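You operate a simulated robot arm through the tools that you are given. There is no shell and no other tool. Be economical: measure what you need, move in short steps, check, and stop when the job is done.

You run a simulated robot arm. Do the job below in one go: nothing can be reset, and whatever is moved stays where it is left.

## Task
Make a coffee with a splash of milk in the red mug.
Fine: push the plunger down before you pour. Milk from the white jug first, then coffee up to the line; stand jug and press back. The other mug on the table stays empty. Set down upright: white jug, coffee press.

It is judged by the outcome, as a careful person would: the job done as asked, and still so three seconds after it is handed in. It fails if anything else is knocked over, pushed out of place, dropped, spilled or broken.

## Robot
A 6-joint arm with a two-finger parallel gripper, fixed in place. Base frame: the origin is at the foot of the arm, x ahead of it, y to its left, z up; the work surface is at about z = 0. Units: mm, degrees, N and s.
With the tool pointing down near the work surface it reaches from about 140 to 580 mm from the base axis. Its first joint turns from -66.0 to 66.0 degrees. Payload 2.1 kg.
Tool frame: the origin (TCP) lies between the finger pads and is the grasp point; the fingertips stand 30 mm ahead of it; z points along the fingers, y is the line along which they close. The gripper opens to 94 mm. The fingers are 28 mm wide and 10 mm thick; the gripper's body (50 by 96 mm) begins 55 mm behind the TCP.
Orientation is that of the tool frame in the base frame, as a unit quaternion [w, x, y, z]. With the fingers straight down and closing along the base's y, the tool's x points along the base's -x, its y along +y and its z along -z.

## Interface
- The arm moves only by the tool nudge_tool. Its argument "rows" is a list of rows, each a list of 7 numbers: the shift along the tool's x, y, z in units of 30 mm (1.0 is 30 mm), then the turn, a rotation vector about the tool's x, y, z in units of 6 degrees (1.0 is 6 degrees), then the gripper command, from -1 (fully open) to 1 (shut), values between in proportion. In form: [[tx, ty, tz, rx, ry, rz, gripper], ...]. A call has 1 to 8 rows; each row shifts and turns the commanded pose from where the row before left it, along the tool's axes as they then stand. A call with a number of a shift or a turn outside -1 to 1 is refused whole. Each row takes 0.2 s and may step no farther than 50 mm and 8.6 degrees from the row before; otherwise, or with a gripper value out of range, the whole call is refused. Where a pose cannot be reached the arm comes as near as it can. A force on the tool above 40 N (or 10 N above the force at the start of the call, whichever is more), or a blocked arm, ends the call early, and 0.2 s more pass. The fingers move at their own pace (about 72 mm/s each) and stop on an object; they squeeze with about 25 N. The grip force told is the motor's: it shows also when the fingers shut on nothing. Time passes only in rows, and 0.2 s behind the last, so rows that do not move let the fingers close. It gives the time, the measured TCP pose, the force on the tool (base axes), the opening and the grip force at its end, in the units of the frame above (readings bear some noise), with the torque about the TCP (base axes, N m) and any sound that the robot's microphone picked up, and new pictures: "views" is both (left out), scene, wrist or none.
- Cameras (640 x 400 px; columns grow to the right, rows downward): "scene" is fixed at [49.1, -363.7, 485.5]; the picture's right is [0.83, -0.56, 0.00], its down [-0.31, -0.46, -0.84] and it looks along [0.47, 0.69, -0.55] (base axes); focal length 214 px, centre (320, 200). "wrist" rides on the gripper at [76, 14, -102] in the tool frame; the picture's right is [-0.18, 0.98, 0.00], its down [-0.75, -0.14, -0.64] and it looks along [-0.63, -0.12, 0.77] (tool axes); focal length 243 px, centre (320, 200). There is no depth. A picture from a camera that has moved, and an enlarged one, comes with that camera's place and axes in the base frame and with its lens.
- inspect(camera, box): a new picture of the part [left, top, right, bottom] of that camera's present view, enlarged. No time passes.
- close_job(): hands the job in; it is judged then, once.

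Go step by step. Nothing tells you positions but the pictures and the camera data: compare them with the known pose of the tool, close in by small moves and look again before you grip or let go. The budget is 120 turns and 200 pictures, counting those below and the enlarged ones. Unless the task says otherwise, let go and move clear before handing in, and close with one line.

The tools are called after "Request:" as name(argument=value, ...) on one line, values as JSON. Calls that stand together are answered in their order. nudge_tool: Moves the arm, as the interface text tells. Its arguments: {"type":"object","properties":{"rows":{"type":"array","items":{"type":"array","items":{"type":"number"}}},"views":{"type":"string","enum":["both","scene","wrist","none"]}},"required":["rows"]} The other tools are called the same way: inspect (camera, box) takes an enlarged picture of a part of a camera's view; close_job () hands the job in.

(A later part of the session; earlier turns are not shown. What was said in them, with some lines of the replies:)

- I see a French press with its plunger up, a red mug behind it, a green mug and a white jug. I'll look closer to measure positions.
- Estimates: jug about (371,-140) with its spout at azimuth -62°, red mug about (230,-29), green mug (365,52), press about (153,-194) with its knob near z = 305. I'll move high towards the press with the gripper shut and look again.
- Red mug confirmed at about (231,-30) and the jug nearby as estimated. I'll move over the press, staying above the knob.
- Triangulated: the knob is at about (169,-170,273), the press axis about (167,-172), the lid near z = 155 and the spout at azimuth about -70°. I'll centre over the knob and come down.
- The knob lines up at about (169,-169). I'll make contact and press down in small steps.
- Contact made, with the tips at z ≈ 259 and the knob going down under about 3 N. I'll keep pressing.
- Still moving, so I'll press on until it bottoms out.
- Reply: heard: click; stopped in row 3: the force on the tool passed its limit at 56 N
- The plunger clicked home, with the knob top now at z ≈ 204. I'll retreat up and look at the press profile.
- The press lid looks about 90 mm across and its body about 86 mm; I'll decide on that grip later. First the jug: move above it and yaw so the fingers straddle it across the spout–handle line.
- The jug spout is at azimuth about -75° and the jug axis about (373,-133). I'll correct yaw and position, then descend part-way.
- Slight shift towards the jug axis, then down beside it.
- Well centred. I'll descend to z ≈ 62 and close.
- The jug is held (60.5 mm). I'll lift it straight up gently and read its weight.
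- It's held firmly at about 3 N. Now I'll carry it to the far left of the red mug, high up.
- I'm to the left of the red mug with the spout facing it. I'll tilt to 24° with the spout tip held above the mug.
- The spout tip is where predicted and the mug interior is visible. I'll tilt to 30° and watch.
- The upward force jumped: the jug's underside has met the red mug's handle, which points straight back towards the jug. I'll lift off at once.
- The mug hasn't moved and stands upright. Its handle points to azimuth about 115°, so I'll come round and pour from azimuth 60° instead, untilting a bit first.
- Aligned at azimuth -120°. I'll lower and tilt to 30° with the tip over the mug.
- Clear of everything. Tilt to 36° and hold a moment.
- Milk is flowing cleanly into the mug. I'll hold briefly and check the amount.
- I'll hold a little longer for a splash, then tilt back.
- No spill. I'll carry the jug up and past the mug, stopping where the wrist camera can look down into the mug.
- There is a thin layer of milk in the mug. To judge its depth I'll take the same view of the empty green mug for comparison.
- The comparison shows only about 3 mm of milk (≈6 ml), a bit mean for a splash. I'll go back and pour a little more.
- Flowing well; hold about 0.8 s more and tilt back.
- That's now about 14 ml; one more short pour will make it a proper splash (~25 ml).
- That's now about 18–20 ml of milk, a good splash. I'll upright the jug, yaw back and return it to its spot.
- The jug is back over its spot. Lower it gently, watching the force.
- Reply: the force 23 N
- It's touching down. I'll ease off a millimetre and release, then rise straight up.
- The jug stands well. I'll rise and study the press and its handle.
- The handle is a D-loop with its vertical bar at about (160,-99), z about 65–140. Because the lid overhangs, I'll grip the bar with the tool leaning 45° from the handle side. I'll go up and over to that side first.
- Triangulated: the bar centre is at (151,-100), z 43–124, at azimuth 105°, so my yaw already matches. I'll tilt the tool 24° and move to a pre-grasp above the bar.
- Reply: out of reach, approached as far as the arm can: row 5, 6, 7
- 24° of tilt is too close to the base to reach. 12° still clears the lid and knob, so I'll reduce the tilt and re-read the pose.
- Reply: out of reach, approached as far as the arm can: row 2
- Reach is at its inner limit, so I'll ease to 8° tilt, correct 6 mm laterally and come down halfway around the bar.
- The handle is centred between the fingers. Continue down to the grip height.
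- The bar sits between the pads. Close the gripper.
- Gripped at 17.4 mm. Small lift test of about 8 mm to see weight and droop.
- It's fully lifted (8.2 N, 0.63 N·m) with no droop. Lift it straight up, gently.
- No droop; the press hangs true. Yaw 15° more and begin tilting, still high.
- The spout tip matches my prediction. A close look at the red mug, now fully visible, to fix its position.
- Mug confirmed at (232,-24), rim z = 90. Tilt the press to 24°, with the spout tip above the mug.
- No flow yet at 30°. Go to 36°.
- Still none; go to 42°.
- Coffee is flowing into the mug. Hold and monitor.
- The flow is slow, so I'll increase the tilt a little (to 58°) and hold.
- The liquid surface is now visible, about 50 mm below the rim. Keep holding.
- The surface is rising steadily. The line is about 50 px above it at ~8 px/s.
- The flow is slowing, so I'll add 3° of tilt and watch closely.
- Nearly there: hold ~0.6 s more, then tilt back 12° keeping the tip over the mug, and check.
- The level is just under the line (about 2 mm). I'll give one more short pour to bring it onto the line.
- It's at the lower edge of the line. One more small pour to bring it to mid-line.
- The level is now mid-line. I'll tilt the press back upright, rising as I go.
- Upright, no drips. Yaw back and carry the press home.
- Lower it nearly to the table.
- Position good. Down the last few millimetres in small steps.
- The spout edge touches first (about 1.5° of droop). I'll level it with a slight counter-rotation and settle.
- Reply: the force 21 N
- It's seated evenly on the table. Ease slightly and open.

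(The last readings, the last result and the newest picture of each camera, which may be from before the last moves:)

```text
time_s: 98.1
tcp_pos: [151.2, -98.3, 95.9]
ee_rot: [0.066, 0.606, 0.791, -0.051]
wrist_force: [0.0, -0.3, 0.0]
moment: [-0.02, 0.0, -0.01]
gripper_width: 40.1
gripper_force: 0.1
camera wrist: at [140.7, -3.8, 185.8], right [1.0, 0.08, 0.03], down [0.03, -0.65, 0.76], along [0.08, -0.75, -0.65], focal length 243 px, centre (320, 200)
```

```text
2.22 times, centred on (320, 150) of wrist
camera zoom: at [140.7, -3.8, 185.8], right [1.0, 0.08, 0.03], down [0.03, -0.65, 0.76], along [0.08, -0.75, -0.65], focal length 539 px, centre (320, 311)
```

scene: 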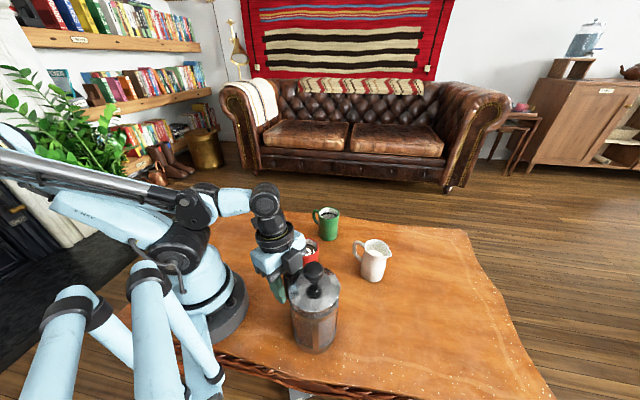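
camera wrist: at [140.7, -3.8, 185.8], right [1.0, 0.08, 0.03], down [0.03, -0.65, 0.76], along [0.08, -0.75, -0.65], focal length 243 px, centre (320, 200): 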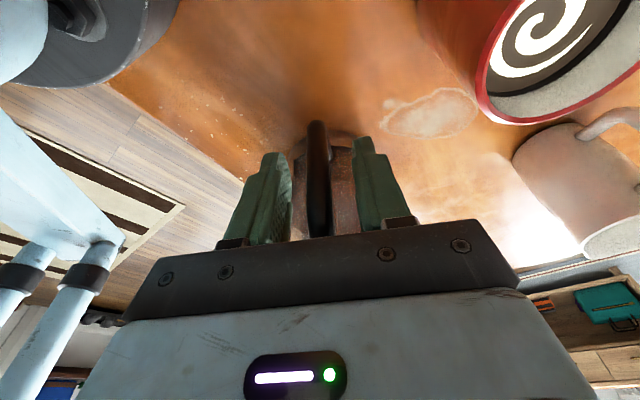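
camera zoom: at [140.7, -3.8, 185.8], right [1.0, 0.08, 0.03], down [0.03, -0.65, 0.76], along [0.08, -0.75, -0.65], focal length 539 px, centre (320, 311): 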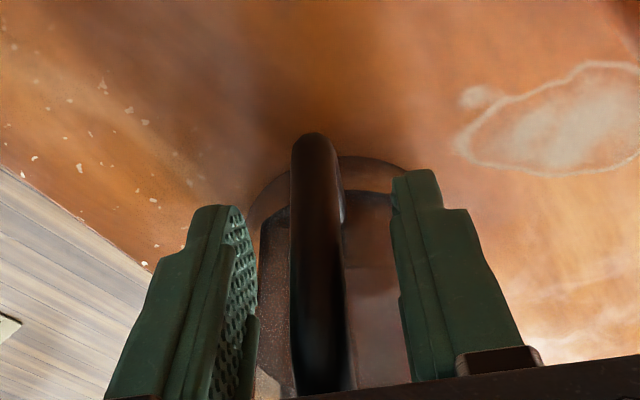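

Released cleanly. Retract straight up and clear.

Request:
nudge_tool(rows=[[-0.05, 0, -0.3, 0, 0, 0, 0.15], [-0.13, 0, -0.8, 0, 0, 0, 0.15], [-0.14, 0, -0.9, 0, 0, 0, 0.15], [-0.14, 0, -0.9, 0, 0, 0, 0.15], [-0.14, 0, -0.9, 0, 0, 0, 0.15], [-0.14, 0, -0.9, 0, 0, 0, 0.15], [-0.14, 0, -0.9, 0, 0, 0, 0.15]], views="scene")

Request:
inspect(camera="scene", box=[250, 195, 430, 365])

Request:
inspect(camera="scene", box=[280, 225, 330, 265])

```text
time_s: 99.7
tcp_pos: [151.1, -94.2, 268.0]
ee_rot: [0.065, 0.607, 0.791, -0.05]
wrist_force: [0.0, 0.4, -0.4]
moment: [0.01, 0.04, -0.03]
gripper_width: 39.8
gripper_force: 0.1
```

scene: 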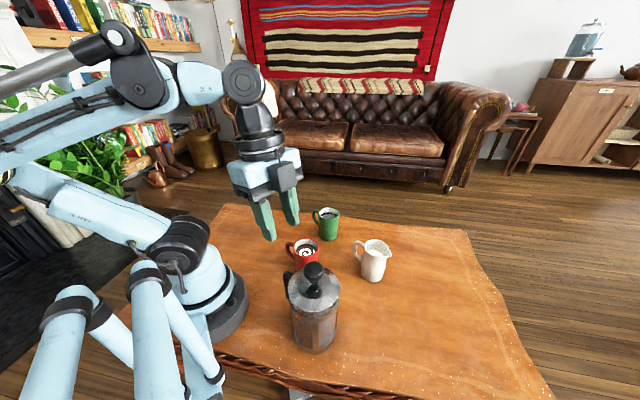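

```text
2.35 times, centred on (340, 280) of scene
camera zoom: at [49.0, -363.7, 485.5], right [0.83, -0.56, 0.0], down [-0.31, -0.46, -0.84], along [0.47, 0.69, -0.55], focal length 505 px, centre (273, 12)
```

zoom: 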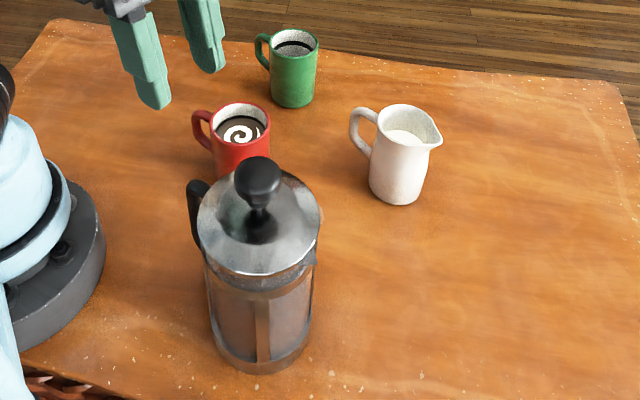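

```text
10.00 times, centred on (305, 245) of scene
camera zoom: at [49.0, -363.7, 485.5], right [0.83, -0.56, 0.0], down [-0.31, -0.46, -0.84], along [0.47, 0.69, -0.55], focal length 2145 px, centre (470, -250)
```

zoom: 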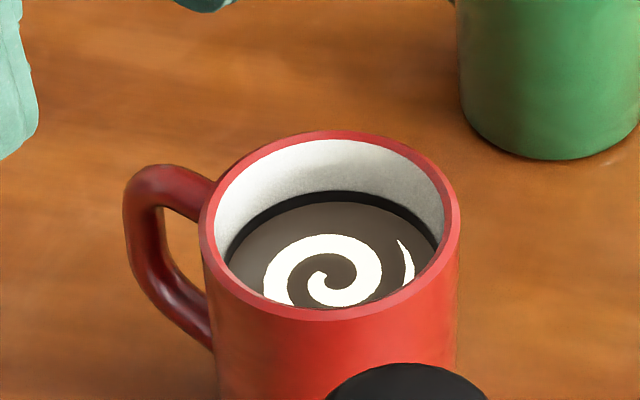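

The red mug is filled to the line, the jug and press stand upright in their places, the green mug is empty, and nothing is spilled. The arm is clear, so I'm handing in.

Request:
close_job()

```text
The job is handed in.
```

The red mug has a splash of milk (about 20 ml by my estimate) with coffee up to the line. I pushed the plunger down before pouring, and the jug and press are standing upright back in their places. The green mug is empty and nothing spilled. The jug did touch the red mug's handle once while I was lining up the milk, but the mug stayed upright and in place.
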